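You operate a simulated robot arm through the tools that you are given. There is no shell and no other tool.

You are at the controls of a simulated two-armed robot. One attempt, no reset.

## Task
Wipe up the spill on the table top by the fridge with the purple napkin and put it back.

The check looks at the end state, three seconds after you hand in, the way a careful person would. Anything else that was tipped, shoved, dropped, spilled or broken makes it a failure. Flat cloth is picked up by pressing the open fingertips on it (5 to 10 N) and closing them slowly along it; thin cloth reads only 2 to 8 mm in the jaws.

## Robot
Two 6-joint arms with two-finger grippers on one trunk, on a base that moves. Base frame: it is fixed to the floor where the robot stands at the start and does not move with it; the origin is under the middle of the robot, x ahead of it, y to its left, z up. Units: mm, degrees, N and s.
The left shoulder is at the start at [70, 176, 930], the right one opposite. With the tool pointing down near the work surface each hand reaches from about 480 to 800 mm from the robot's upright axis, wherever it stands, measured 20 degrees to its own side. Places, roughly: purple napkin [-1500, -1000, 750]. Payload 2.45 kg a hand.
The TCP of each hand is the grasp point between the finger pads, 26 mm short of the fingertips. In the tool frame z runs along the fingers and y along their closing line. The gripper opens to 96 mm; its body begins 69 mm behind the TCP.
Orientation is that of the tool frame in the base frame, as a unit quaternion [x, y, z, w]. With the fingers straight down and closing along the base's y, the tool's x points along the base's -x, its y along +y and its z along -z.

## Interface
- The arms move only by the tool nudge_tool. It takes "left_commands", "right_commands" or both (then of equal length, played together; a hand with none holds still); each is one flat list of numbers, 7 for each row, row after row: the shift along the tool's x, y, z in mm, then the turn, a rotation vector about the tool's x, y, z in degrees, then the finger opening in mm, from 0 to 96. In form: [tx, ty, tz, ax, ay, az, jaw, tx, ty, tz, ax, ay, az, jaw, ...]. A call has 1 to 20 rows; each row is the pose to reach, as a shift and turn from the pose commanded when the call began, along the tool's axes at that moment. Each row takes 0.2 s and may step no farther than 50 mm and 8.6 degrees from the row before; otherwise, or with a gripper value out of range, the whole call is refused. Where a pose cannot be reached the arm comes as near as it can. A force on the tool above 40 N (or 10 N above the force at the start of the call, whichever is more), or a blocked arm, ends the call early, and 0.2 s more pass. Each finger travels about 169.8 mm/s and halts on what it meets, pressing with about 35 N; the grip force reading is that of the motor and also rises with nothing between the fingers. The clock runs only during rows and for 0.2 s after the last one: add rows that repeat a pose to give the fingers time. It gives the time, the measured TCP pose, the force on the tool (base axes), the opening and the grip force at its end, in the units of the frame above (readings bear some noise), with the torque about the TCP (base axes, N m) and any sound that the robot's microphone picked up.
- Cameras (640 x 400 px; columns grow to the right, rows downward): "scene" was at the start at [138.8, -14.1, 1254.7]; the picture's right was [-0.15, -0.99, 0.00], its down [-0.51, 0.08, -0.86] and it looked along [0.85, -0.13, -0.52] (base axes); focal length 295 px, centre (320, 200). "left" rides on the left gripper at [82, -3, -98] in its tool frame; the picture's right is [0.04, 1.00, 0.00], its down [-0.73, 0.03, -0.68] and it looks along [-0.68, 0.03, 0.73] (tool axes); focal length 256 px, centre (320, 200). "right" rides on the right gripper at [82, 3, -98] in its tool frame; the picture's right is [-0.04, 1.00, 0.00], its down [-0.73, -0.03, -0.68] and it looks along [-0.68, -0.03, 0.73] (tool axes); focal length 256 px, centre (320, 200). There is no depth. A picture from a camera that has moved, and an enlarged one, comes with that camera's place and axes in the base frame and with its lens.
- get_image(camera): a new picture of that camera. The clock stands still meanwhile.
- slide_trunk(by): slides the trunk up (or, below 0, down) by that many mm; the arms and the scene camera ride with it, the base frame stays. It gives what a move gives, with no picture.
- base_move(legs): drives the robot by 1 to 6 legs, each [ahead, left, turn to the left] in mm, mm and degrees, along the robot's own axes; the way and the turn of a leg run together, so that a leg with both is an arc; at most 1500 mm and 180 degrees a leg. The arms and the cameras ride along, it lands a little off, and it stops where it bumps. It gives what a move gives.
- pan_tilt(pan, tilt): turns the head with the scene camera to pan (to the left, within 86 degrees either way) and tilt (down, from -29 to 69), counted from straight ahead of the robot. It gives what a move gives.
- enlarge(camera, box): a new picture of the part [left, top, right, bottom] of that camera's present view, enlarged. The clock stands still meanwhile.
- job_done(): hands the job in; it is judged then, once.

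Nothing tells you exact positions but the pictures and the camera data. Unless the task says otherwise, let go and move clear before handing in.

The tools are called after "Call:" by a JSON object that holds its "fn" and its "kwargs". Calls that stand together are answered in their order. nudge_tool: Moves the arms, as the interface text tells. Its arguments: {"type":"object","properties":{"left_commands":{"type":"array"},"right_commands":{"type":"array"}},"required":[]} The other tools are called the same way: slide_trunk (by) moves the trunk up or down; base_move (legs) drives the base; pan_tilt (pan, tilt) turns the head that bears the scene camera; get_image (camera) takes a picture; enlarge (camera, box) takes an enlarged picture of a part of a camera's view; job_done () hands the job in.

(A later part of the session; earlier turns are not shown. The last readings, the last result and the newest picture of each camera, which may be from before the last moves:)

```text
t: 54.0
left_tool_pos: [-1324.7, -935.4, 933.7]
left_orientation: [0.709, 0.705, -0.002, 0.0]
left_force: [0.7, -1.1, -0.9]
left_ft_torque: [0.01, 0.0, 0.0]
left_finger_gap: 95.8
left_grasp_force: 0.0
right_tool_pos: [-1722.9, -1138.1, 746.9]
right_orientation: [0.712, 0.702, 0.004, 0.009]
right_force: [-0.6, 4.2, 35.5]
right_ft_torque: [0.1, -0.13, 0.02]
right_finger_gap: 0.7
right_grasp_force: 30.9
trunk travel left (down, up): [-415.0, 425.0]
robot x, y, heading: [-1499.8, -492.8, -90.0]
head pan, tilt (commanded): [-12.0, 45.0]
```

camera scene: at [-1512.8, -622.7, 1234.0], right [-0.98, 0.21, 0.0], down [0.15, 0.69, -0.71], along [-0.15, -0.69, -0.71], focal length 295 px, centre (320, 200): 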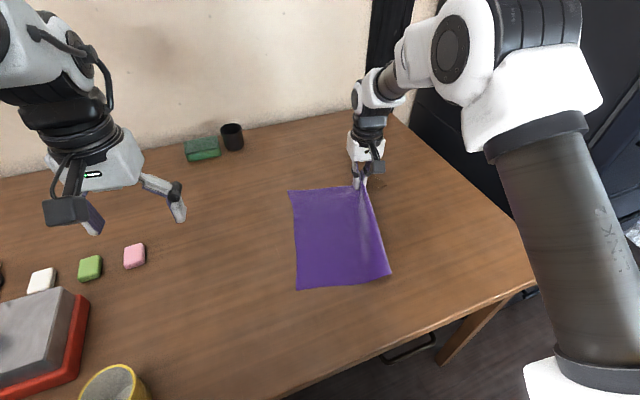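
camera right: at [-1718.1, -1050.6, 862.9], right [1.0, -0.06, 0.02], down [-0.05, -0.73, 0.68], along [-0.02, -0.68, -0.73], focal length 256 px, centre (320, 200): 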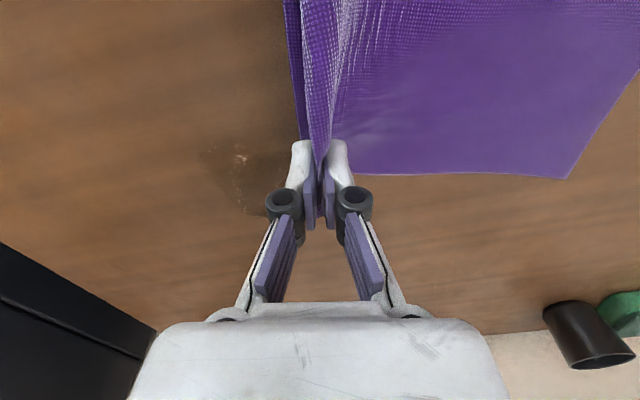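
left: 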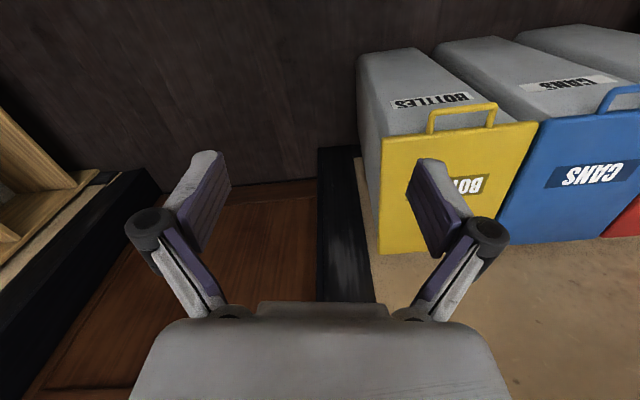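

Pressing 35 N is too much; I'll ease up about 2 mm and make a first slow sweep across the spill along -x and back.

Call:
{"fn": "nudge_tool", "kwargs": {"right_commands": [0, 0, -2.5, 0, 0, 0, 0, 0, -10, -2.5, 0, 0, 0, 0, 0, -20, -2.5, 0, 0, 0, 0, 0, -30, -2.5, 0, 0, 0, 0]}}

Call:
{"fn": "get_image", "kwargs": {"camera": "right"}}

```text
t: 55.0
left_tool_pos: [-1326.2, -935.4, 932.4]
left_orientation: [0.709, 0.706, -0.001, -0.001]
left_force: [-0.3, 0.0, 0.4]
left_ft_torque: [-0.02, -0.02, -0.04]
left_finger_gap: 96.0
left_grasp_force: 0.0
right_tool_pos: [-1754.9, -1138.7, 748.6]
right_orientation: [0.712, 0.702, 0.005, 0.009]
right_force: [-0.5, -0.8, 1.0]
right_ft_torque: [0.04, -0.01, -0.03]
right_finger_gap: 4.7
right_grasp_force: 39.8
trunk travel left (down, up): [-415.0, 425.0]
robot x, y, heading: [-1494.4, -492.3, -89.9]
head pan, tilt (commanded): [-12.0, 45.0]
```

```text
taken
camera right: at [-1752.6, -1055.0, 845.4], right [1.0, -0.05, 0.02], down [-0.05, -0.73, 0.68], along [-0.02, -0.68, -0.73], focal length 256 px, centre (320, 200)
```

right: 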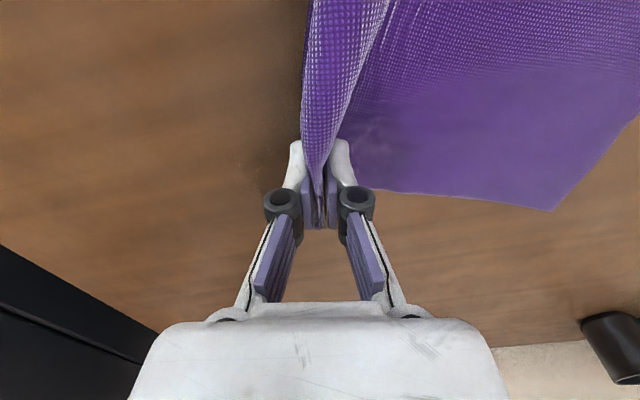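

The visible part of the patch already looks fainter. Let me zoom to check what's left of the spill.

Call:
{"fn": "enlarge", "kwargs": {"camera": "right", "box": [140, 120, 400, 280]}}

Call:
{"fn": "enlarge", "kwargs": {"camera": "scene", "box": [300, 130, 460, 230]}}

```text
2.46 times, centred on (270, 200) of right
camera zoom: at [-1752.6, -1055.0, 845.4], right [1.0, -0.05, 0.02], down [-0.05, -0.73, 0.68], along [-0.02, -0.68, -0.73], focal length 630 px, centre (443, 200)
```

zoom: 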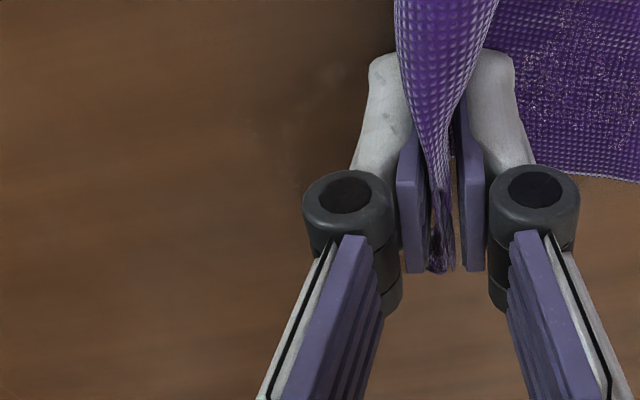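

```text
4.00 times, centred on (380, 180) of scene
camera zoom: at [-1513.7, -622.6, 1234.0], right [-0.98, 0.21, 0.0], down [0.15, 0.69, -0.71], along [-0.15, -0.69, -0.71], focal length 1180 px, centre (80, 280)
```

zoom: 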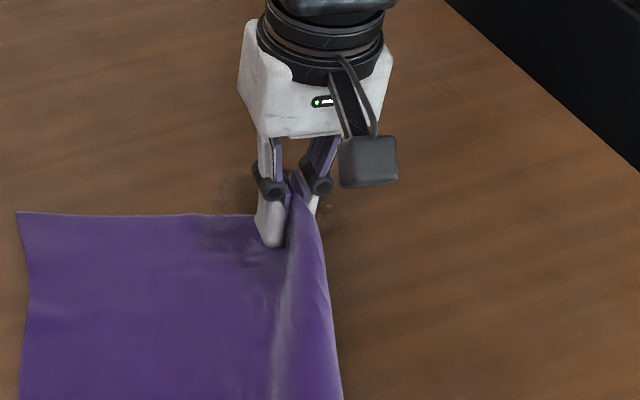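

Faint remnants remain around the fingers. I'll press lightly (about 8-10 N) and sweep in rows over the whole patch area.

Call:
{"fn": "nudge_tool", "kwargs": {"right_commands": [0, 0, 0.8, 0, 0, 0, 0, 0, -12, 0.8, 0, 0, 0, 0, 0, -24, 0.8, 0, 0, 0, 0, 0, -36, 0.8, 0, 0, 0, 0, 0, -48, 0.8, 0, 0, 0, 0, -10, -50, 0.8, 0, 0, 0, 0, -20, -48, 0.8, 0, 0, 0, 0]}}

Call:
{"fn": "get_image", "kwargs": {"camera": "right"}}

```text
t: 56.6
left_tool_pos: [-1324.4, -934.9, 932.0]
left_orientation: [0.709, 0.705, -0.001, -0.001]
left_force: [0.4, 0.3, -0.8]
left_ft_torque: [-0.02, 0.02, 0.02]
left_finger_gap: 95.6
left_grasp_force: 0.1
right_tool_pos: [-1802.4, -1158.5, 745.8]
right_orientation: [0.713, 0.701, 0.003, 0.01]
right_force: [1.4, -0.8, 4.1]
right_ft_torque: [0.11, 0.07, 0.01]
right_finger_gap: 4.0
right_grasp_force: 32.0
trunk travel left (down, up): [-415.0, 425.0]
robot x, y, heading: [-1495.8, -494.2, -89.8]
head pan, tilt (commanded): [-12.0, 45.0]
```

```text
taken
camera right: at [-1800.1, -1074.7, 844.4], right [1.0, -0.06, 0.02], down [-0.05, -0.73, 0.69], along [-0.02, -0.68, -0.73], focal length 256 px, centre (320, 200)
```

right: 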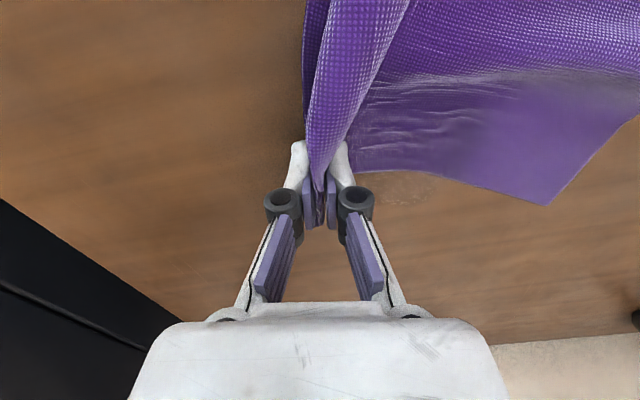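

Force is about 4 N and the patch is fading. Continuing the raster farther back.

Call:
{"fn": "nudge_tool", "kwargs": {"right_commands": [-12, 0, 0.5, 0, 0, 0, 0, -18, 12, 0.5, 0, 0, 0, 0, -18, 24, 0.5, 0, 0, 0, 0, -18, 36, 0.5, 0, 0, 0, 0, -18, 48, 0.5, 0, 0, 0, 0, -18, 60, 0.5, 0, 0, 0, 0, -18, 72, 0.5, 0, 0, 0, 0, -18, 82, 0.5, 0, 0, 0, 0]}}

Call:
{"fn": "get_image", "kwargs": {"camera": "right"}}

```text
t: 58.4
left_tool_pos: [-1324.4, -935.0, 932.8]
left_orientation: [0.709, 0.705, -0.001, -0.001]
left_force: [0.3, -0.1, -0.1]
left_ft_torque: [0.02, 0.02, 0.02]
left_finger_gap: 96.1
left_grasp_force: 0.1
right_tool_pos: [-1717.6, -1177.1, 747.0]
right_orientation: [0.713, 0.702, 0.004, 0.009]
right_force: [-1.7, -2.5, 3.2]
right_ft_torque: [0.19, -0.09, -0.01]
right_finger_gap: 4.9
right_grasp_force: 35.5
trunk travel left (down, up): [-415.0, 425.0]
robot x, y, heading: [-1494.9, -492.6, -89.9]
head pan, tilt (commanded): [-12.0, 45.0]
```

```text
taken
camera right: at [-1716.0, -1092.9, 844.9], right [1.0, -0.05, 0.02], down [-0.05, -0.73, 0.68], along [-0.02, -0.68, -0.73], focal length 256 px, centre (320, 200)
```

right: 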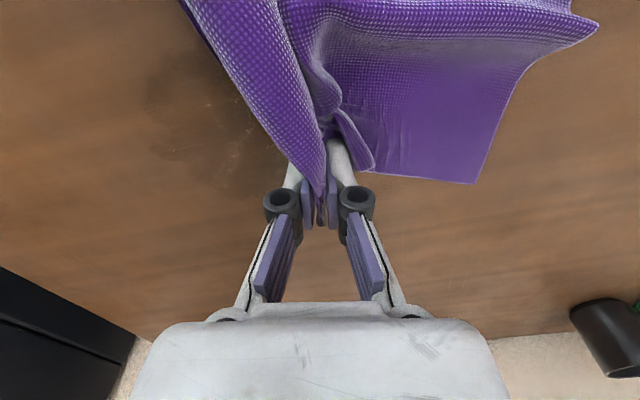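

Call:
{"fn": "enlarge", "kwargs": {"camera": "right", "box": [120, 40, 340, 220]}}

Call:
{"fn": "enlarge", "kwargs": {"camera": "scene", "box": [280, 120, 480, 245]}}

```text
2.22 times, centred on (230, 130) of right
camera zoom: at [-1716.0, -1092.9, 844.9], right [1.0, -0.05, 0.02], down [-0.05, -0.73, 0.68], along [-0.02, -0.68, -0.73], focal length 569 px, centre (520, 356)
```

zoom: 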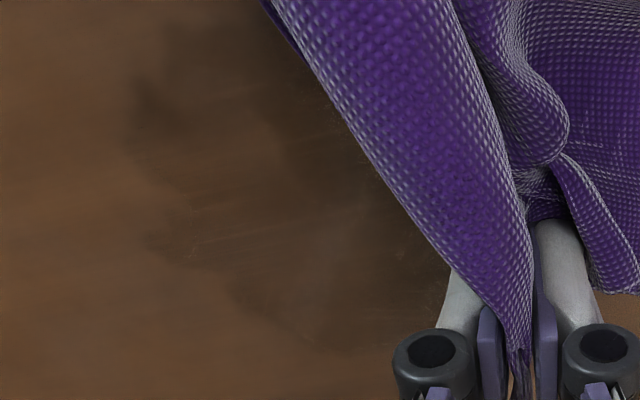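

```text
3.20 times, centred on (380, 182) of scene
camera zoom: at [-1513.0, -622.2, 1234.0], right [-0.98, 0.21, 0.0], down [0.15, 0.69, -0.71], along [-0.15, -0.69, -0.71], focal length 944 px, centre (128, 256)
```

zoom: 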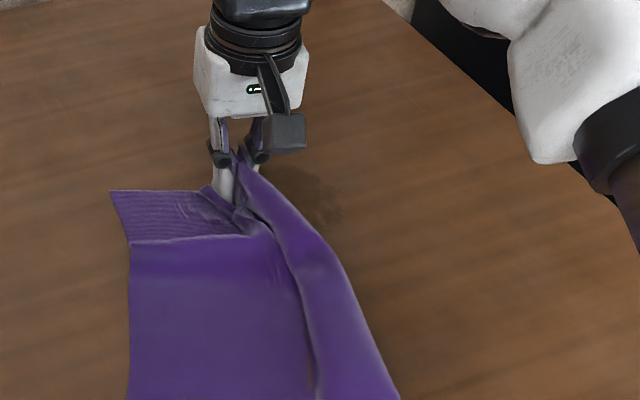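

Residue is much fainter but still present around (-1785,-1175). Next sweep: back toward -x at a farther line (y≈-1196), pressing slightly more.

Call:
{"fn": "nudge_tool", "kwargs": {"right_commands": [-10, 0, 0.9, 0, 0, 0, 0, -18, -12, 0.9, 0, 0, 0, 0, -18, -24, 0.9, 0, 0, 0, 0, -18, -36, 0.9, 0, 0, 0, 0, -18, -48, 0.9, 0, 0, 0, 0, -18, -60, 0.9, 0, 0, 0, 0, -18, -72, 0.9, 0, 0, 0, 0, -18, -84, 0.9, 0, 0, 0, 0, -18, -92, 0.9, 0, 0, 0, 0]}}

Call:
{"fn": "get_image", "kwargs": {"camera": "right"}}

```text
t: 60.4
left_tool_pos: [-1323.0, -934.8, 932.3]
left_orientation: [0.709, 0.705, -0.002, 0.0]
left_force: [0.5, 0.8, 1.0]
left_ft_torque: [0.01, 0.0, 0.03]
left_finger_gap: 95.9
left_grasp_force: 0.0
right_tool_pos: [-1813.6, -1191.7, 745.6]
right_orientation: [0.713, 0.702, 0.004, 0.01]
right_force: [1.5, -0.3, 28.7]
right_ft_torque: [-0.26, -0.24, -0.02]
right_finger_gap: 3.9
right_grasp_force: 30.9
trunk travel left (down, up): [-415.0, 425.0]
robot x, y, heading: [-1499.8, -493.4, -90.0]
head pan, tilt (commanded): [-12.0, 45.0]
```

```text
taken
camera right: at [-1810.6, -1108.7, 844.0], right [1.0, -0.06, 0.02], down [-0.05, -0.73, 0.68], along [-0.02, -0.68, -0.73], focal length 256 px, centre (320, 200)
```

right: 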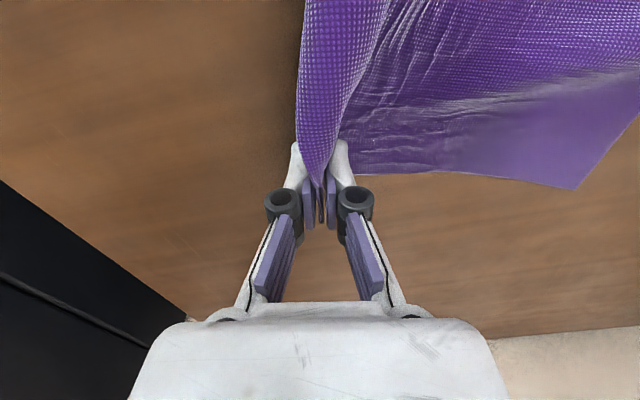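

No residue visible beyond the fingers on this line. Force rose to 29 N, so I'll ease up and sweep back along the farthest line (y≈-1212).

Call:
{"fn": "nudge_tool", "kwargs": {"right_commands": [-8, 0, -1.5, 0, 0, 0, 0, -16, 0, -1.5, 0, 0, 0, 0, -18, 12, -1.5, 0, 0, 0, 0, -18, 24, -1.3, 0, 0, 0, 0, -18, 36, -1.2, 0, 0, 0, 0, -18, 48, -1.2, 0, 0, 0, 0, -18, 60, -1.0, 0, 0, 0, 0, -18, 72, -1.0, 0, 0, 0, 0, -18, 84, -1.0, 0, 0, 0, 0]}}

Call:
{"fn": "get_image", "kwargs": {"camera": "right"}}

Call:
{"fn": "get_image", "kwargs": {"camera": "scene"}}

```text
t: 62.4
left_tool_pos: [-1323.9, -935.2, 933.4]
left_orientation: [0.709, 0.706, -0.001, -0.001]
left_force: [0.3, 0.1, -0.6]
left_ft_torque: [0.01, -0.01, 0.0]
left_finger_gap: 96.0
left_grasp_force: 0.1
right_tool_pos: [-1727.9, -1214.2, 746.6]
right_orientation: [0.712, 0.702, 0.004, 0.01]
right_force: [-1.1, -0.2, 8.8]
right_ft_torque: [0.11, 0.08, 0.01]
right_finger_gap: 3.1
right_grasp_force: 36.7
trunk travel left (down, up): [-415.0, 425.0]
robot x, y, heading: [-1495.6, -494.6, -89.7]
head pan, tilt (commanded): [-12.0, 45.0]
```

```text
taken
camera right: at [-1726.1, -1131.0, 845.0], right [1.0, -0.05, 0.02], down [-0.05, -0.73, 0.68], along [-0.02, -0.68, -0.73], focal length 256 px, centre (320, 200)
```

right: 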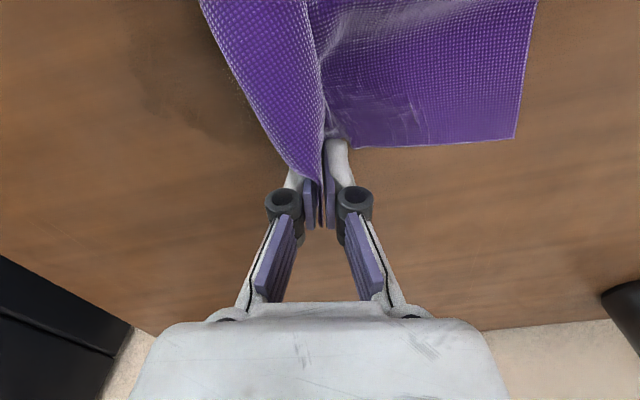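

```text
taken
camera scene: at [-1512.9, -622.4, 1234.1], right [-0.98, 0.21, 0.0], down [0.15, 0.69, -0.71], along [-0.15, -0.69, -0.71], focal length 295 px, centre (320, 200)
```

scene: 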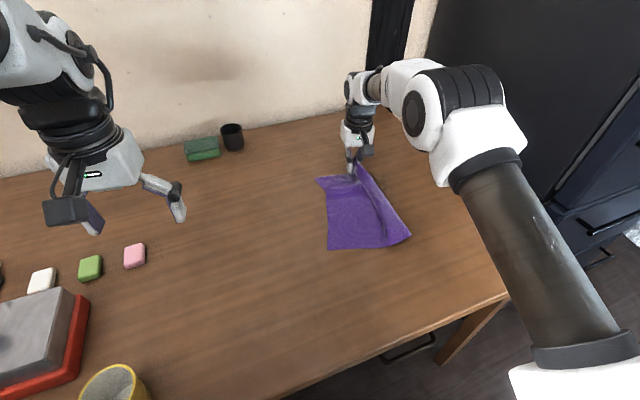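

Call:
{"fn": "enlarge", "kwargs": {"camera": "right", "box": [80, 0, 340, 170]}}

Call:
{"fn": "enlarge", "kwargs": {"camera": "scene", "box": [310, 130, 470, 230]}}

```text
2.35 times, centred on (210, 85) of right
camera zoom: at [-1726.1, -1131.0, 845.0], right [1.0, -0.05, 0.02], down [-0.05, -0.73, 0.68], along [-0.02, -0.68, -0.73], focal length 602 px, centre (579, 471)
```

zoom: 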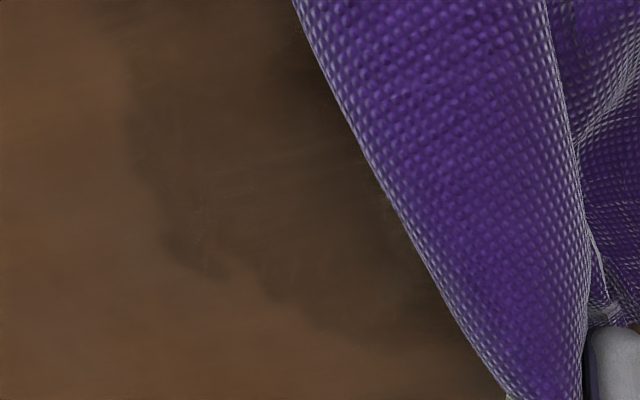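

```text
4.00 times, centred on (390, 180) of scene
camera zoom: at [-1512.9, -622.4, 1234.1], right [-0.98, 0.21, 0.0], down [0.15, 0.69, -0.71], along [-0.15, -0.69, -0.71], focal length 1180 px, centre (40, 280)
```

zoom: 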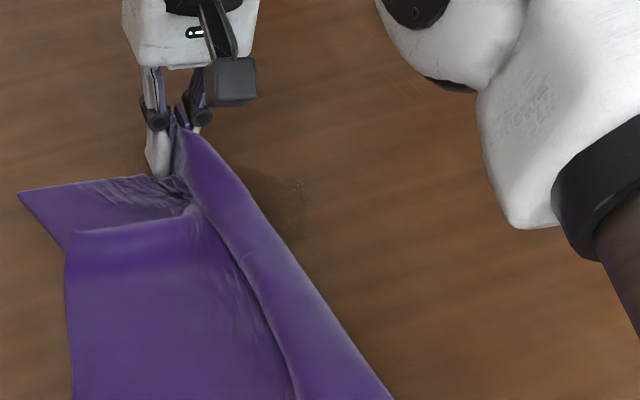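

There's still residue near (-1785,-1178), and I notice the outer fingertip was riding on bare wood because the pinch was near the napkin's edge. I'll pull the napkin straight toward -x, release, and re-pinch further inside so cloth is under both fingertips.

Call:
{"fn": "nudge_tool", "kwargs": {"right_commands": [0, 0, -8, 0, 0, 0, 0, 5, -15, -10, 0, 0, 0, 0, 8, -30, -10, 0, 0, 0, 0, 10, -45, -10, 0, 0, 0, 0, 10, -60, -10, 0, 0, 0, 0, 10, -75, -10, 0, 0, 0, 0, 10, -85, -8, 0, 0, 0, 0, 10, -85, -6, 0, 0, 0, 0]}}

Call:
{"fn": "get_image", "kwargs": {"camera": "scene"}}

Call:
{"fn": "get_image", "kwargs": {"camera": "right"}}

```text
t: 64.2
left_tool_pos: [-1324.8, -935.2, 932.9]
left_orientation: [0.709, 0.705, -0.001, -0.001]
left_force: [-0.7, 0.0, 0.3]
left_ft_torque: [-0.01, 0.03, -0.01]
left_finger_gap: 96.0
left_grasp_force: 0.1
right_tool_pos: [-1814.6, -1200.1, 749.0]
right_orientation: [0.713, 0.702, 0.005, 0.009]
right_force: [2.4, 0.6, 1.9]
right_ft_torque: [-0.04, -0.15, -0.01]
right_finger_gap: 0.6
right_grasp_force: 26.6
trunk travel left (down, up): [-415.0, 425.0]
robot x, y, heading: [-1500.6, -496.5, -89.6]
head pan, tilt (commanded): [-12.0, 45.0]
```

```text
taken
camera scene: at [-1513.3, -622.9, 1234.0], right [-0.98, 0.21, 0.0], down [0.15, 0.69, -0.71], along [-0.15, -0.69, -0.71], focal length 295 px, centre (320, 200)
```

scene: 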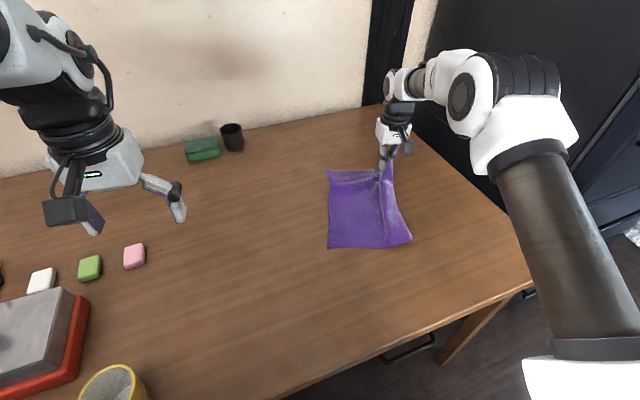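

```text
taken
camera right: at [-1812.4, -1117.8, 848.5], right [1.0, -0.06, 0.02], down [-0.05, -0.73, 0.68], along [-0.02, -0.68, -0.73], focal length 256 px, centre (320, 200)
```

right: 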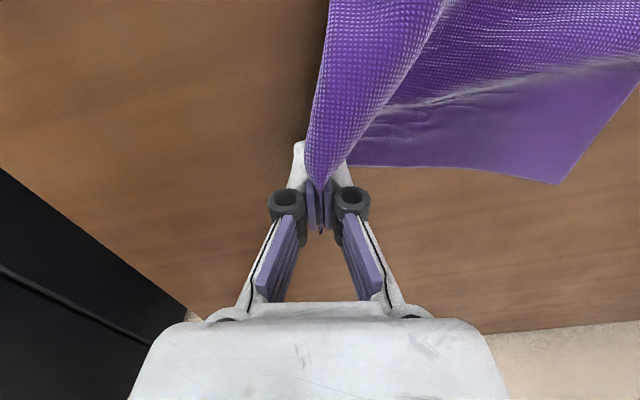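

The napkin is pulled straighter. Now I'll release and lift the hand to see the cloth and plan the new pinch.

Call:
{"fn": "nudge_tool", "kwargs": {"right_commands": [0, 0, -2, 0, 0, 0, 30, 0, 0, -4, 0, 0, 0, 60, 0, 0, -25, 0, 0, 0, 70, 0, 0, -60, 0, 0, 0, 70, 20, 40, -90, 0, 0, 0, 70, 40, 80, -90, 0, 0, 0, 70, 40, 80, -90, 0, 0, 0, 70]}}

Call:
{"fn": "get_image", "kwargs": {"camera": "scene"}}

Call:
{"fn": "get_image", "kwargs": {"camera": "right"}}

```text
refused: row 5 steps farther than a row can; nothing moved
```

```text
taken
camera scene: at [-1513.3, -622.9, 1234.0], right [-0.98, 0.21, 0.0], down [0.15, 0.69, -0.71], along [-0.15, -0.69, -0.71], focal length 295 px, centre (320, 200)
```

scene: 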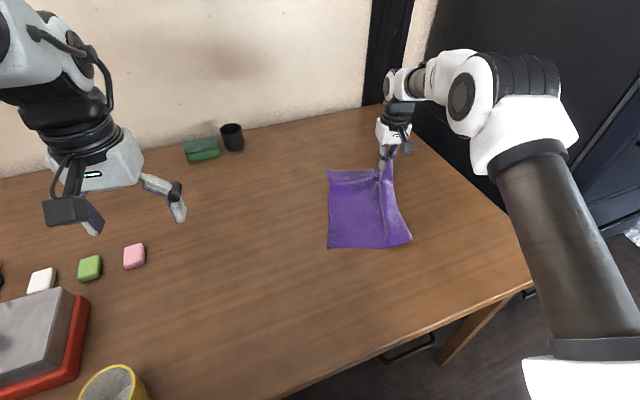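

```text
taken
camera right: at [-1812.4, -1117.8, 848.5], right [1.0, -0.06, 0.02], down [-0.05, -0.73, 0.68], along [-0.02, -0.68, -0.73], focal length 256 px, centre (320, 200)
```

right: 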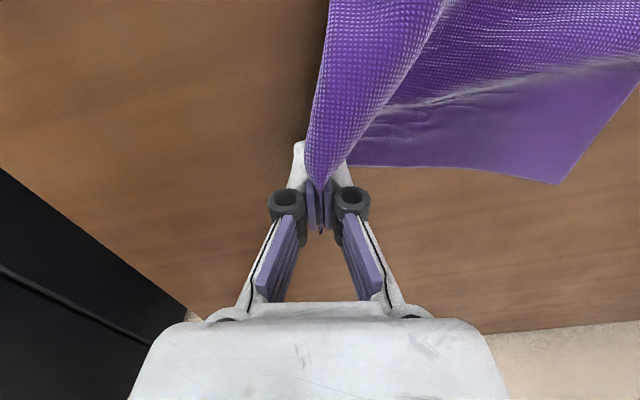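

That call was refused because one row stepped too far. I'll resend the release with smaller steps.

Call:
{"fn": "nudge_tool", "kwargs": {"right_commands": [0, 0, -2, 0, 0, 0, 30, 0, 0, -4, 0, 0, 0, 60, 0, 0, -25, 0, 0, 0, 70, 0, 0, -60, 0, 0, 0, 70, 10, 20, -90, 0, 0, 0, 70, 25, 50, -90, 0, 0, 0, 70, 40, 80, -90, 0, 0, 0, 70, 40, 80, -90, 0, 0, 0, 70]}}

Call:
{"fn": "get_image", "kwargs": {"camera": "scene"}}

Call:
{"fn": "get_image", "kwargs": {"camera": "right"}}

```text
t: 66.0
left_tool_pos: [-1325.6, -935.9, 932.2]
left_orientation: [0.708, 0.706, 0.0, -0.001]
left_force: [0.8, 0.0, 0.4]
left_ft_torque: [0.02, -0.03, -0.03]
left_finger_gap: 95.8
left_grasp_force: 0.0
right_tool_pos: [-1733.9, -1160.5, 842.7]
right_orientation: [0.713, 0.701, 0.006, 0.009]
right_force: [-0.4, -0.9, 0.0]
right_ft_torque: [0.02, 0.0, -0.01]
right_finger_gap: 69.9
right_grasp_force: 0.1
trunk travel left (down, up): [-415.0, 425.0]
robot x, y, heading: [-1495.1, -491.5, -89.8]
head pan, tilt (commanded): [-12.0, 45.0]
```

```text
taken
camera scene: at [-1514.4, -623.7, 1233.8], right [-0.98, 0.21, 0.0], down [0.15, 0.69, -0.71], along [-0.15, -0.69, -0.71], focal length 295 px, centre (320, 200)
```

scene: 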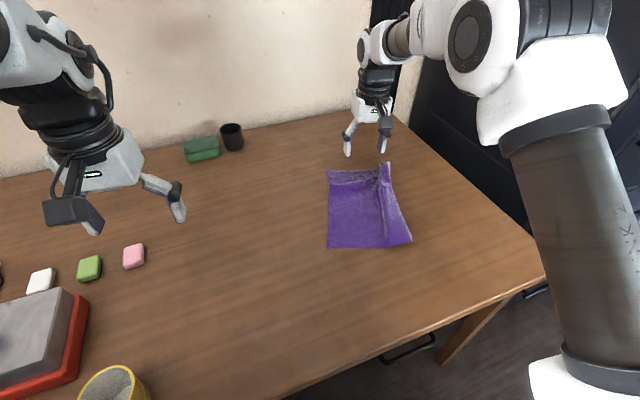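

```text
taken
camera right: at [-1732.0, -1078.4, 940.6], right [1.0, -0.06, 0.02], down [-0.05, -0.73, 0.68], along [-0.02, -0.68, -0.73], focal length 256 px, centre (320, 200)
```

right: 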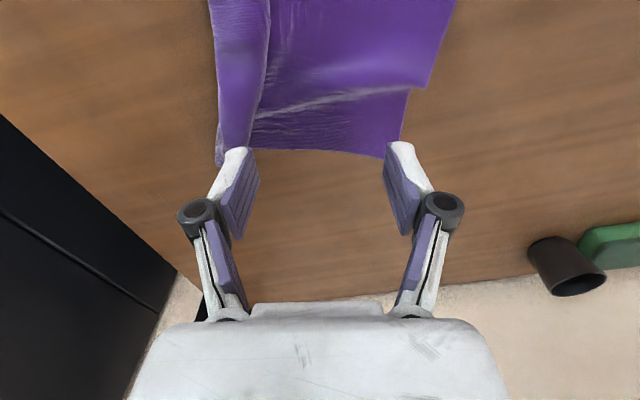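

The napkin now covers the spill. I'll pinch it in the flat interior at about (-1705,-1120), left of the ridge, so there is cloth under and around both fingertips.

Call:
{"fn": "nudge_tool", "kwargs": {"right_commands": [20, 15, 0, 0, 0, 0, 70, 40, 29, 0, 0, 0, 0, 70, 40, 29, 40, 0, 0, 0, 70, 40, 29, 80, 0, 0, 0, 70, 40, 29, 94, 0, 0, 0, 70, 40, 29, 97, 0, 0, 0, 70, 40, 29, 97, 0, 0, 0, 70]}}

Call:
{"fn": "get_image", "kwargs": {"camera": "right"}}

```text
t: 67.6
left_tool_pos: [-1325.5, -936.3, 932.7]
left_orientation: [0.709, 0.705, -0.001, 0.0]
left_force: [-0.1, 0.2, 0.2]
left_ft_torque: [-0.03, -0.01, 0.02]
left_finger_gap: 96.1
left_grasp_force: 0.0
right_tool_pos: [-1702.9, -1121.7, 746.2]
right_orientation: [0.712, 0.702, 0.005, 0.008]
right_force: [-0.3, -0.2, 0.2]
right_ft_torque: [-0.01, -0.02, 0.0]
right_finger_gap: 70.1
right_grasp_force: 0.1
trunk travel left (down, up): [-415.0, 425.0]
robot x, y, heading: [-1491.7, -491.1, -89.7]
head pan, tilt (commanded): [-12.0, 45.0]
```

```text
taken
camera right: at [-1700.8, -1038.6, 844.7], right [1.0, -0.06, 0.02], down [-0.05, -0.73, 0.68], along [-0.02, -0.68, -0.73], focal length 256 px, centre (320, 200)
```

right: 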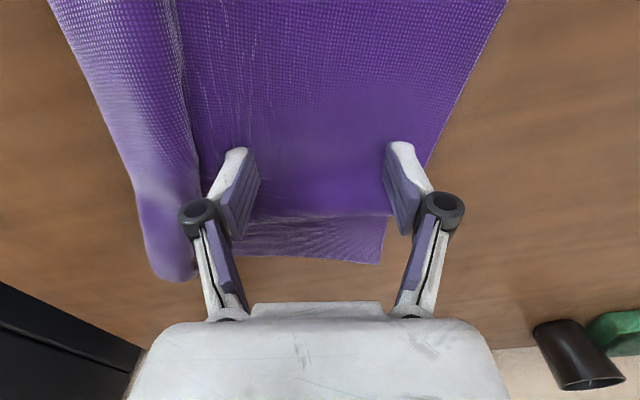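

The flat strip between the napkin's left edge and the ridge is about 100 mm wide, so I'll centre on it (shift -10 mm, opening 60) and press down gently.

Call:
{"fn": "nudge_tool", "kwargs": {"right_commands": [0, -10, 0, 0, 0, 0, 60, 0, -10, 2, 0, 0, 0, 60, 0, -10, 4, 0, 0, 0, 60, 0, -10, 4, 0, 0, 0, 60]}}

```text
t: 68.6
left_tool_pos: [-1324.5, -934.7, 933.0]
left_orientation: [0.709, 0.705, -0.001, 0.001]
left_force: [-0.8, -0.1, -0.2]
left_ft_torque: [0.0, -0.01, 0.01]
left_finger_gap: 96.1
left_grasp_force: 0.0
right_tool_pos: [-1714.0, -1123.2, 742.7]
right_orientation: [0.713, 0.701, 0.004, 0.009]
right_force: [1.0, -0.1, 15.9]
right_ft_torque: [0.03, -0.22, 0.03]
right_finger_gap: 60.6
right_grasp_force: 8.5
trunk travel left (down, up): [-415.0, 425.0]
robot x, y, heading: [-1495.6, -495.4, -89.9]
head pan, tilt (commanded): [-12.0, 45.0]
```

Contact with 16 N. I'll close slowly while raising slightly to compensate for the tips extending, keeping around 8 N.

Call:
{"fn": "nudge_tool", "kwargs": {"right_commands": [0, 0, -1.3, 0, 0, 0, 60, 0, 0, -2.2, 0, 0, 0, 55, 0, 0, -3.1, 0, 0, 0, 50, 0, 0, -4.0, 0, 0, 0, 45, 0, 0, -4.7, 0, 0, 0, 40, 0, 0, -5.3, 0, 0, 0, 35, 0, 0, -5.9, 0, 0, 0, 30, 0, 0, -6.3, 0, 0, 0, 25, 0, 0, -6.7, 0, 0, 0, 20, 0, 0, -7.0, 0, 0, 0, 15, 0, 0, -7.2, 0, 0, 0, 10, 0, 0, -7.4, 0, 0, 0, 5, 0, 0, -7.6, 0, 0, 0, 0, 0, 0, -7.6, 0, 0, 0, 0]}}

Call:
{"fn": "get_image", "kwargs": {"camera": "right"}}

Call:
{"fn": "get_image", "kwargs": {"camera": "scene"}}

```text
t: 71.6
left_tool_pos: [-1324.2, -936.0, 932.3]
left_orientation: [0.709, 0.705, 0.0, 0.0]
left_force: [0.2, -0.6, -1.2]
left_ft_torque: [0.0, 0.01, 0.01]
left_finger_gap: 96.1
left_grasp_force: 0.0
right_tool_pos: [-1713.2, -1122.5, 748.1]
right_orientation: [0.713, 0.701, 0.005, 0.01]
right_force: [0.8, 0.5, 4.6]
right_ft_torque: [-0.07, 0.01, -0.04]
right_finger_gap: 1.0
right_grasp_force: 30.1
trunk travel left (down, up): [-415.0, 425.0]
robot x, y, heading: [-1494.5, -494.2, -89.9]
head pan, tilt (commanded): [-12.0, 45.0]
```

```text
taken
camera right: at [-1711.2, -1039.9, 846.1], right [1.0, -0.06, 0.02], down [-0.05, -0.73, 0.68], along [-0.02, -0.68, -0.73], focal length 256 px, centre (320, 200)
```

right: 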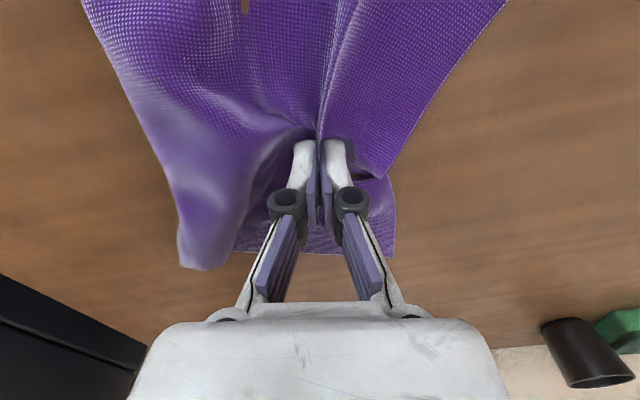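

```text
taken
camera scene: at [-1513.5, -623.1, 1233.9], right [-0.98, 0.21, 0.0], down [0.15, 0.69, -0.71], along [-0.15, -0.69, -0.71], focal length 295 px, centre (320, 200)
```

scene: 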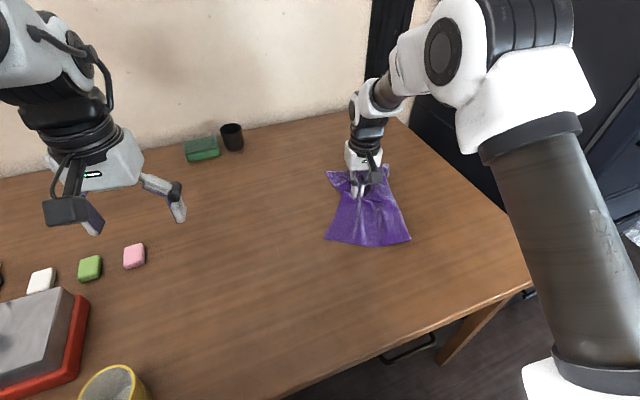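

Now cloth surrounds both fingertips. I'll wipe in a raster over the spill: lines at y≈-1140 and -1160 first.

Call:
{"fn": "nudge_tool", "kwargs": {"right_commands": [-9, -6, 0.6, 0, 0, 0, 0, -18, -12, 0.6, 0, 0, 0, 0, -18, -27, 0.6, 0, 0, 0, 0, -18, -42, 0.6, 0, 0, 0, 0, -18, -57, 0.6, 0, 0, 0, 0, -18, -72, 0.6, 0, 0, 0, 0, -18, -87, 0.6, 0, 0, 0, 0, -28, -94, 0.6, 0, 0, 0, 0, -38, -90, 0.6, 0, 0, 0, 0, -38, -75, 0.6, 0, 0, 0, 0, -38, -60, 0.6, 0, 0, 0, 0, -38, -45, 0.6, 0, 0, 0, 0, -38, -30, 0.6, 0, 0, 0, 0, -38, -15, 0.6, 0, 0, 0, 0]}}

Call:
{"fn": "get_image", "kwargs": {"camera": "right"}}

Call:
{"fn": "get_image", "kwargs": {"camera": "scene"}}

```text
t: 74.6
left_tool_pos: [-1323.2, -936.5, 933.6]
left_orientation: [0.709, 0.705, 0.0, -0.001]
left_force: [0.2, -0.4, 0.1]
left_ft_torque: [-0.01, -0.03, -0.04]
left_finger_gap: 96.2
left_grasp_force: 0.0
right_tool_pos: [-1728.4, -1160.4, 746.2]
right_orientation: [0.712, 0.702, 0.005, 0.008]
right_force: [0.1, -0.8, -2.2]
right_ft_torque: [0.02, -0.03, 0.03]
right_finger_gap: 4.6
right_grasp_force: 27.6
trunk travel left (down, up): [-415.0, 425.0]
robot x, y, heading: [-1492.7, -495.5, -89.9]
head pan, tilt (commanded): [-12.0, 45.0]
```

```text
taken
camera right: at [-1725.0, -1077.2, 845.3], right [1.0, -0.06, 0.02], down [-0.05, -0.73, 0.68], along [-0.02, -0.68, -0.73], focal length 256 px, centre (320, 200)
```

right: 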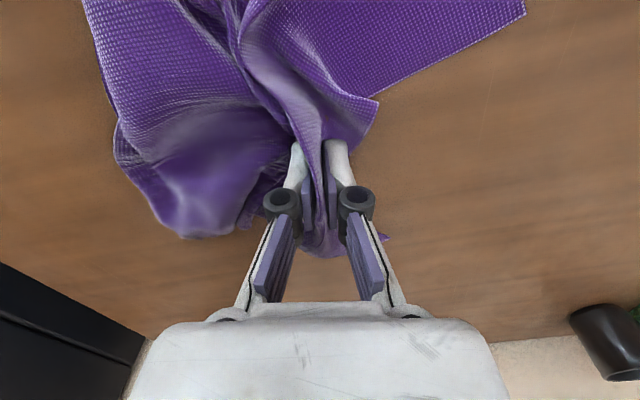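

```text
taken
camera scene: at [-1513.0, -623.0, 1234.0], right [-0.98, 0.21, 0.0], down [0.15, 0.69, -0.71], along [-0.15, -0.69, -0.71], focal length 295 px, centre (320, 200)
```

scene: 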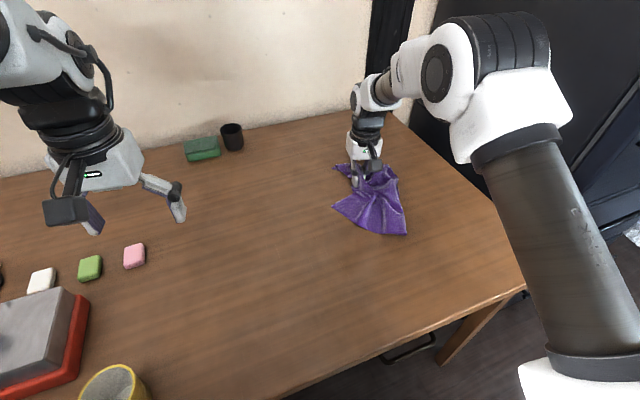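

The wipe goes on; press was light at the end of that stroke. Now the lines at y≈-1180 and -1200 with a bit more pressure.

Call:
{"fn": "nudge_tool", "kwargs": {"right_commands": [-10, 0, 0.8, 0, 0, 0, 0, -20, 0, 1.2, 0, 0, 0, 0, -20, -15, 1.2, 0, 0, 0, 0, -20, -30, 1.2, 0, 0, 0, 0, -20, -45, 1.2, 0, 0, 0, 0, -20, -60, 1.0, 0, 0, 0, 0, -20, -75, 0.8, 0, 0, 0, 0, -30, -80, 0.6, 0, 0, 0, 0, -40, -75, 0.6, 0, 0, 0, 0, -40, -60, 0.8, 0, 0, 0, 0, -40, -45, 1.0, 0, 0, 0, 0, -40, -30, 1.0, 0, 0, 0, 0, -40, -15, 1.2, 0, 0, 0, 0, -40, 0, 1.2, 0, 0, 0, 0]}}

Call:
{"fn": "get_image", "kwargs": {"camera": "right"}}

Call:
{"fn": "enlarge", "kwargs": {"camera": "scene", "box": [310, 130, 470, 230]}}

```text
t: 77.6
left_tool_pos: [-1324.4, -935.2, 932.5]
left_orientation: [0.709, 0.705, 0.0, -0.001]
left_force: [-0.9, -0.3, -0.4]
left_ft_torque: [-0.02, 0.02, 0.01]
left_finger_gap: 96.1
left_grasp_force: 0.0
right_tool_pos: [-1728.1, -1202.8, 745.0]
right_orientation: [0.711, 0.703, 0.005, 0.008]
right_force: [-2.3, -0.2, 5.4]
right_ft_torque: [0.07, 0.04, 0.02]
right_finger_gap: 4.1
right_grasp_force: 30.8
trunk travel left (down, up): [-415.0, 425.0]
robot x, y, heading: [-1496.5, -492.7, -89.9]
head pan, tilt (commanded): [-12.0, 45.0]
```

```text
taken
camera right: at [-1726.0, -1119.7, 844.7], right [1.0, -0.05, 0.02], down [-0.05, -0.73, 0.68], along [-0.02, -0.68, -0.73], focal length 256 px, centre (320, 200)
```

right: 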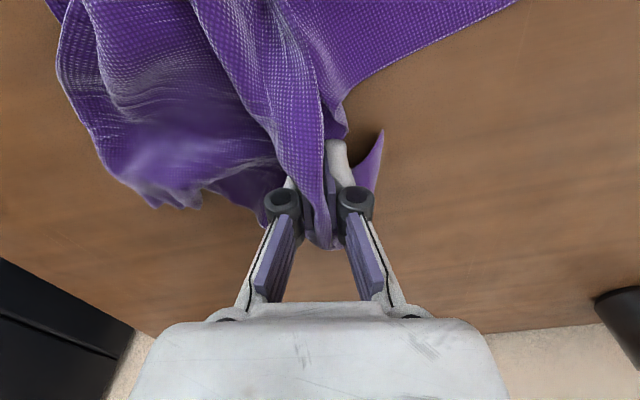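

```text
4.00 times, centred on (390, 180) of scene
camera zoom: at [-1512.7, -622.2, 1233.9], right [-0.98, 0.21, 0.0], down [0.15, 0.69, -0.71], along [-0.15, -0.69, -0.71], focal length 1180 px, centre (40, 280)
```

zoom: 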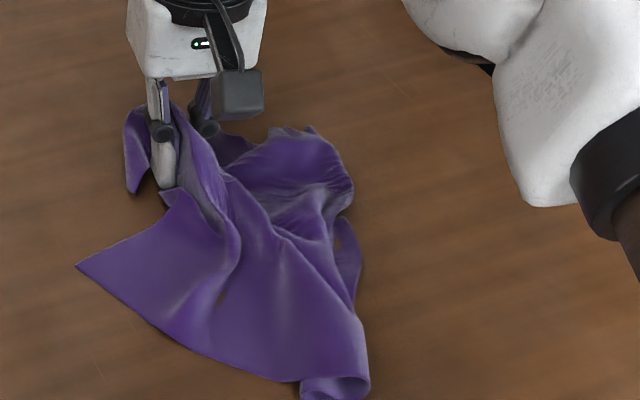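

I'll lift the napkin and shift it aside to see how clean the patch area is.

Call:
{"fn": "nudge_tool", "kwargs": {"right_commands": [10, 10, -40, 0, 0, 0, 0, 30, 30, -75, 0, 0, 0, 0, 55, 55, -105, 0, 0, 0, 0, 80, 85, -130, 0, 0, 0, 0, 100, 115, -145, 0, 0, 0, 0, 110, 150, -150, 0, 0, 0, 0, 110, 150, -150, 0, 0, 0, 0]}}

Call:
{"fn": "get_image", "kwargs": {"camera": "scene"}}

Call:
{"fn": "get_image", "kwargs": {"camera": "right"}}

```text
t: 79.2
left_tool_pos: [-1326.5, -936.3, 931.7]
left_orientation: [0.709, 0.705, -0.001, 0.0]
left_force: [0.1, 0.2, -0.1]
left_ft_torque: [0.02, -0.05, 0.01]
left_finger_gap: 96.0
left_grasp_force: 0.1
right_tool_pos: [-1586.1, -1098.4, 899.0]
right_orientation: [0.717, 0.697, 0.012, 0.014]
right_force: [-0.3, -2.1, -0.5]
right_ft_torque: [-0.01, -0.03, 0.04]
right_finger_gap: 5.3
right_grasp_force: 35.3
trunk travel left (down, up): [-415.0, 425.0]
robot x, y, heading: [-1497.0, -492.4, -90.0]
head pan, tilt (commanded): [-12.0, 45.0]
```

```text
taken
camera scene: at [-1513.9, -623.1, 1233.9], right [-0.98, 0.21, 0.0], down [0.15, 0.69, -0.71], along [-0.15, -0.69, -0.71], focal length 295 px, centre (320, 200)
```

scene: 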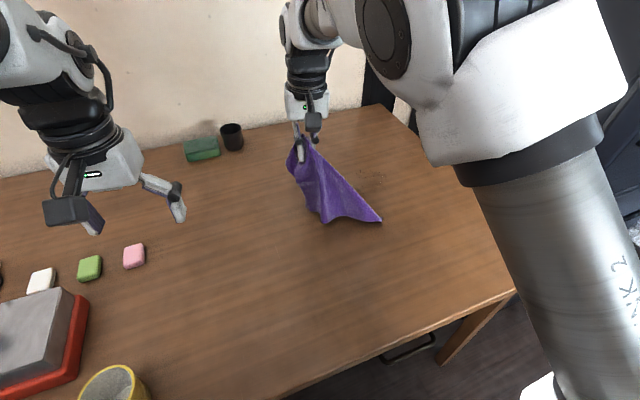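

```text
taken
camera right: at [-1584.9, -1014.6, 997.7], right [1.0, -0.07, 0.04], down [-0.08, -0.73, 0.68], along [-0.02, -0.68, -0.73], focal length 256 px, centre (320, 200)
```

right: 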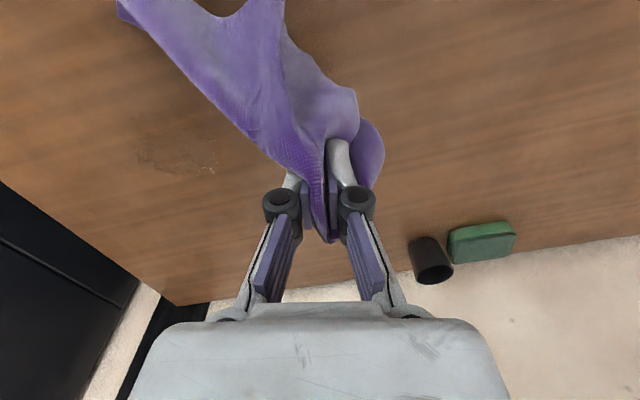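

Call:
{"fn": "enlarge", "kwargs": {"camera": "right", "box": [90, 80, 290, 205]}}

Call:
{"fn": "enlarge", "kwargs": {"camera": "scene", "box": [310, 140, 440, 220]}}

```text
3.20 times, centred on (190, 142) of right
camera zoom: at [-1584.9, -1014.6, 997.7], right [1.0, -0.07, 0.04], down [-0.08, -0.73, 0.68], along [-0.02, -0.68, -0.73], focal length 819 px, centre (736, 384)
```

zoom: 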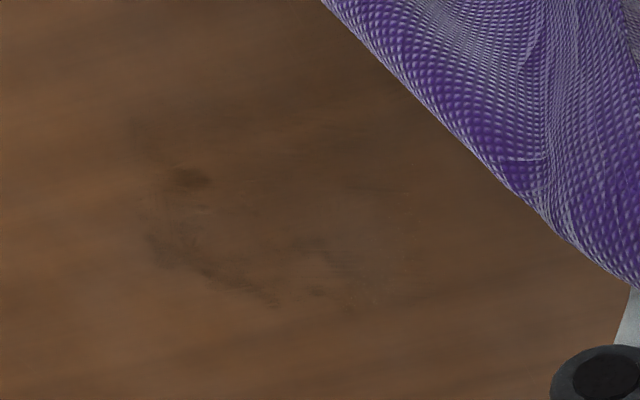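

```text
4.92 times, centred on (375, 180) of scene
camera zoom: at [-1513.9, -623.1, 1233.9], right [-0.98, 0.21, 0.0], down [0.15, 0.69, -0.71], along [-0.15, -0.69, -0.71], focal length 1452 px, centre (49, 298)
```

zoom: 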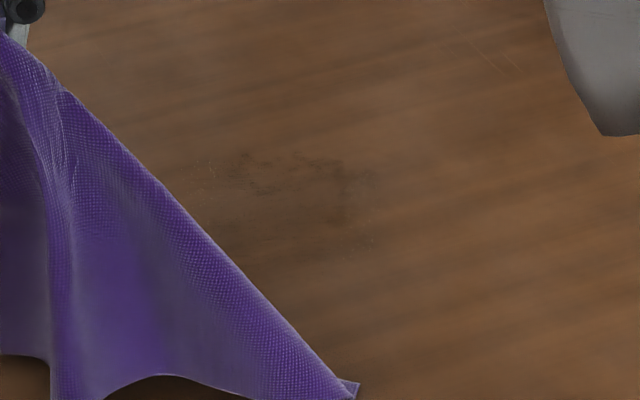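

Most of the spill is gone; a faint ring remains along about x -1815 to -1785 and y≈-1208. I'll shift the base a bit right and forward for better reach, then come down vertically over the remnants with the cloth wad underneath.

Call:
{"fn": "base_move", "kwargs": {"legs": [[20, -40, 0]]}}

Call:
{"fn": "get_image", "kwargs": {"camera": "scene"}}

```text
t: 80.1
left_tool_pos: [-1366.9, -957.4, 932.3]
left_orientation: [0.709, 0.705, 0.001, 0.001]
left_force: [-0.6, 0.1, -0.4]
left_ft_torque: [0.04, -0.07, 0.0]
left_finger_gap: 95.9
left_grasp_force: 0.0
right_tool_pos: [-1627.8, -1118.4, 901.4]
right_orientation: [0.716, 0.697, 0.011, 0.015]
right_force: [-0.3, -1.2, -1.0]
right_ft_torque: [0.02, -0.02, -0.05]
right_finger_gap: 5.2
right_grasp_force: 38.2
trunk travel left (down, up): [-415.0, 425.0]
robot x, y, heading: [-1533.9, -511.8, -89.5]
head pan, tilt (commanded): [-12.0, 45.0]
```

```text
taken
camera scene: at [-1555.9, -644.2, 1233.9], right [-0.98, 0.21, 0.0], down [0.15, 0.69, -0.71], along [-0.15, -0.69, -0.71], focal length 295 px, centre (320, 200)
```

scene: 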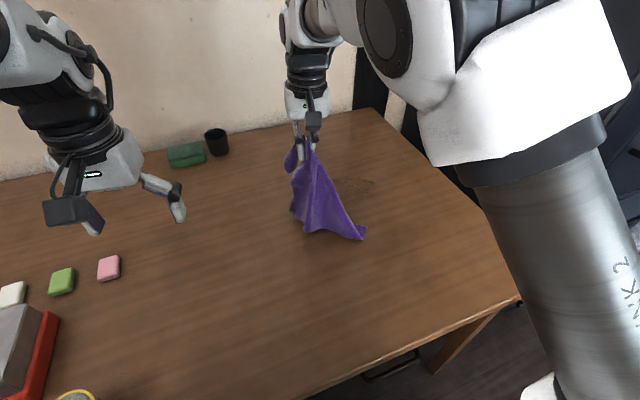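

Call:
{"fn": "nudge_tool", "kwargs": {"right_commands": [-15, -40, 0, 0, 0, 0, 0, -30, -80, 0, 0, 0, 0, 0, -50, -120, 0, 0, 0, 0, 0, -75, -160, 5, 0, 0, 0, 0, -75, -165, 45, 0, 0, 0, 0, -75, -165, 85, 0, 0, 0, 0, -75, -165, 120, 0, 0, 0, 0, -75, -165, 135, 0, 0, 0, 0, -75, -165, 135, 0, 0, 0, 0]}}

Call:
{"fn": "get_image", "kwargs": {"camera": "right"}}

Call:
{"fn": "get_image", "kwargs": {"camera": "scene"}}

```text
t: 82.1
left_tool_pos: [-1366.2, -956.1, 932.5]
left_orientation: [0.709, 0.705, -0.001, 0.0]
left_force: [0.4, 0.8, -0.7]
left_ft_torque: [0.0, 0.02, -0.04]
left_finger_gap: 95.8
left_grasp_force: 0.1
right_tool_pos: [-1786.5, -1187.9, 761.1]
right_orientation: [0.717, 0.697, 0.011, 0.016]
right_force: [0.9, -0.3, -0.8]
right_ft_torque: [0.03, 0.02, 0.0]
right_finger_gap: 5.8
right_grasp_force: 36.6
trunk travel left (down, up): [-415.0, 425.0]
robot x, y, heading: [-1537.4, -513.9, -90.0]
head pan, tilt (commanded): [-12.0, 45.0]
```

```text
taken
camera right: at [-1784.8, -1105.1, 860.0], right [1.0, -0.07, 0.04], down [-0.07, -0.73, 0.68], along [-0.02, -0.68, -0.73], focal length 256 px, centre (320, 200)
```

right: 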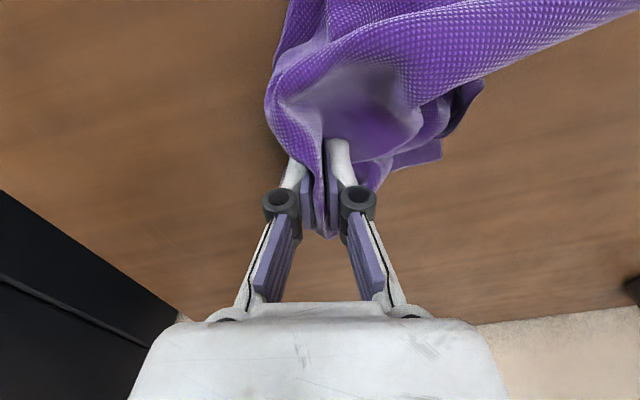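

```text
taken
camera scene: at [-1554.4, -643.4, 1234.0], right [-0.98, 0.21, 0.0], down [0.15, 0.69, -0.71], along [-0.15, -0.69, -0.71], focal length 295 px, centre (320, 200)
```

scene: 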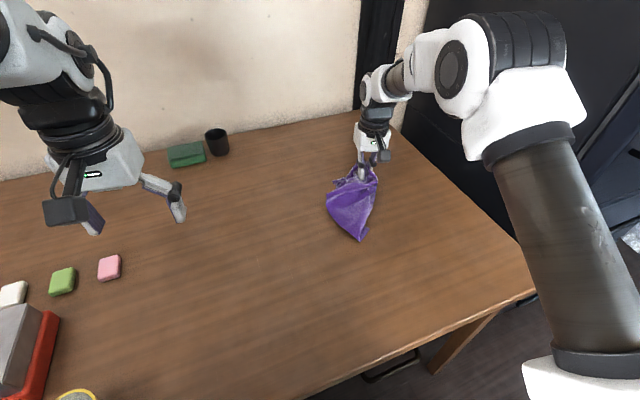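

Call:
{"fn": "nudge_tool", "kwargs": {"right_commands": [0, 0, 8, 0, 0, 0, 0, 0, 0, 12, 0, 0, 0, 0, 0, 0, 13, 0, 0, 0, 0, 0, 0, 13, 0, 0, 0, 0]}}

```text
t: 83.1
left_tool_pos: [-1365.4, -957.6, 932.9]
left_orientation: [0.709, 0.706, -0.001, 0.0]
left_force: [-0.4, -1.3, 0.3]
left_ft_torque: [-0.02, 0.0, 0.01]
left_finger_gap: 96.1
left_grasp_force: 0.0
right_tool_pos: [-1788.3, -1188.3, 748.5]
right_orientation: [0.717, 0.697, 0.011, 0.015]
right_force: [0.4, -0.2, 0.2]
right_ft_torque: [0.02, 0.06, 0.01]
right_finger_gap: 3.7
right_grasp_force: 29.1
trunk travel left (down, up): [-415.0, 425.0]
robot x, y, heading: [-1538.6, -514.0, -90.0]
head pan, tilt (commanded): [-12.0, 45.0]
```

Call:
{"fn": "nudge_tool", "kwargs": {"right_commands": [0, 0, 2, 0, 0, 0, 0, 0, -14, 2, 0, 0, 0, 0, 0, -27, 2, 0, 0, 0, 0, 13, -27, 2, 0, 0, 0, 0, 26, -27, 2, 0, 0, 0, 0, 38, -24, 2, 0, 0, 0, 0, 38, -12, 2, 0, 0, 0, 0, 26, -10, 2, 0, 0, 0, 0, 13, -10, 2, 0, 0, 0, 0, 0, -12, 2, 0, 0, 0, 0]}}

Call:
{"fn": "get_image", "kwargs": {"camera": "right"}}

```text
t: 85.3
left_tool_pos: [-1365.8, -955.4, 932.6]
left_orientation: [0.709, 0.705, -0.001, 0.0]
left_force: [-0.2, 0.6, 0.2]
left_ft_torque: [0.02, -0.03, -0.03]
left_finger_gap: 96.0
left_grasp_force: 0.1
right_tool_pos: [-1800.6, -1188.6, 747.1]
right_orientation: [0.717, 0.697, 0.01, 0.017]
right_force: [-0.3, 2.3, 14.5]
right_ft_torque: [-0.23, -0.22, 0.0]
right_finger_gap: 0.3
right_grasp_force: 27.3
trunk travel left (down, up): [-415.0, 425.0]
robot x, y, heading: [-1535.2, -511.9, -89.8]
head pan, tilt (commanded): [-12.0, 45.0]
```

```text
taken
camera right: at [-1799.6, -1105.7, 844.2], right [1.0, -0.07, 0.04], down [-0.07, -0.73, 0.68], along [-0.02, -0.68, -0.73], focal length 256 px, centre (320, 200)
```

right: 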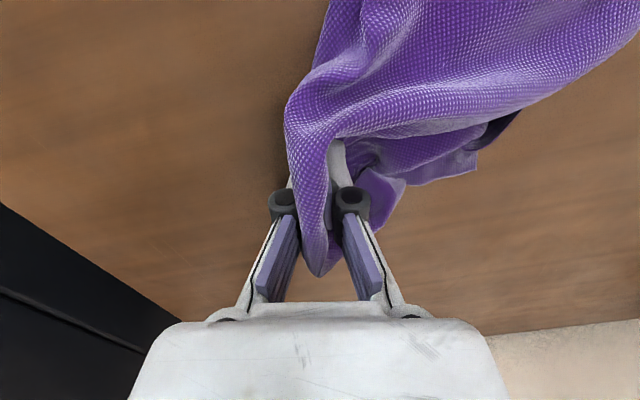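

Call:
{"fn": "nudge_tool", "kwargs": {"right_commands": [-12, -2, -0.3, 0, 0, 0, 0, -24, 2, -0.3, 0, 0, 0, 0, -27, 16, -0.3, 0, 0, 0, 0, -27, 30, -0.3, 0, 0, 0, 0, -27, 44, -0.3, 0, 0, 0, 0, -27, 58, -0.3, 0, 0, 0, 0, -14, 58, -0.3, 0, 0, 0, 0, -12, 44, -0.3, 0, 0, 0, 0, -12, 30, -0.3, 0, 0, 0, 0, -12, 16, -0.3, 0, 0, 0, 0, -12, 2, -0.3, 0, 0, 0, 0]}}

Call:
{"fn": "get_image", "kwargs": {"camera": "right"}}

```text
t: 87.7
left_tool_pos: [-1365.2, -956.1, 933.2]
left_orientation: [0.709, 0.705, -0.001, -0.001]
left_force: [0.4, -0.6, 0.6]
left_ft_torque: [0.04, 0.0, 0.0]
left_finger_gap: 95.9
left_grasp_force: 0.0
right_tool_pos: [-1799.6, -1201.4, 747.8]
right_orientation: [0.717, 0.697, 0.01, 0.016]
right_force: [0.2, -0.1, 3.0]
right_ft_torque: [0.01, -0.17, 0.01]
right_finger_gap: 4.3
right_grasp_force: 31.0
trunk travel left (down, up): [-415.0, 425.0]
robot x, y, heading: [-1536.9, -511.6, -90.0]
head pan, tilt (commanded): [-12.0, 45.0]
```

```text
taken
camera right: at [-1798.0, -1118.4, 845.0], right [1.0, -0.07, 0.04], down [-0.08, -0.73, 0.68], along [-0.02, -0.68, -0.73], focal length 256 px, centre (320, 200)
```

right: 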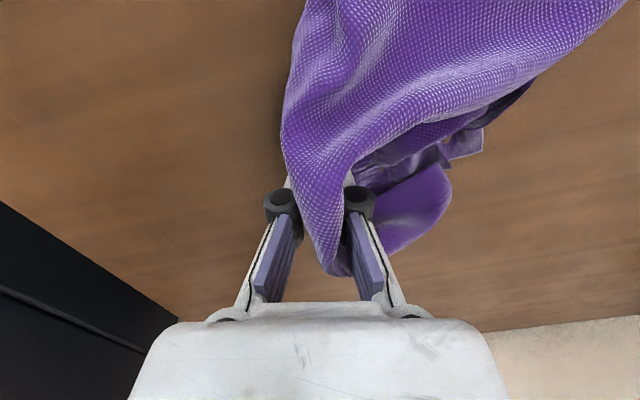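

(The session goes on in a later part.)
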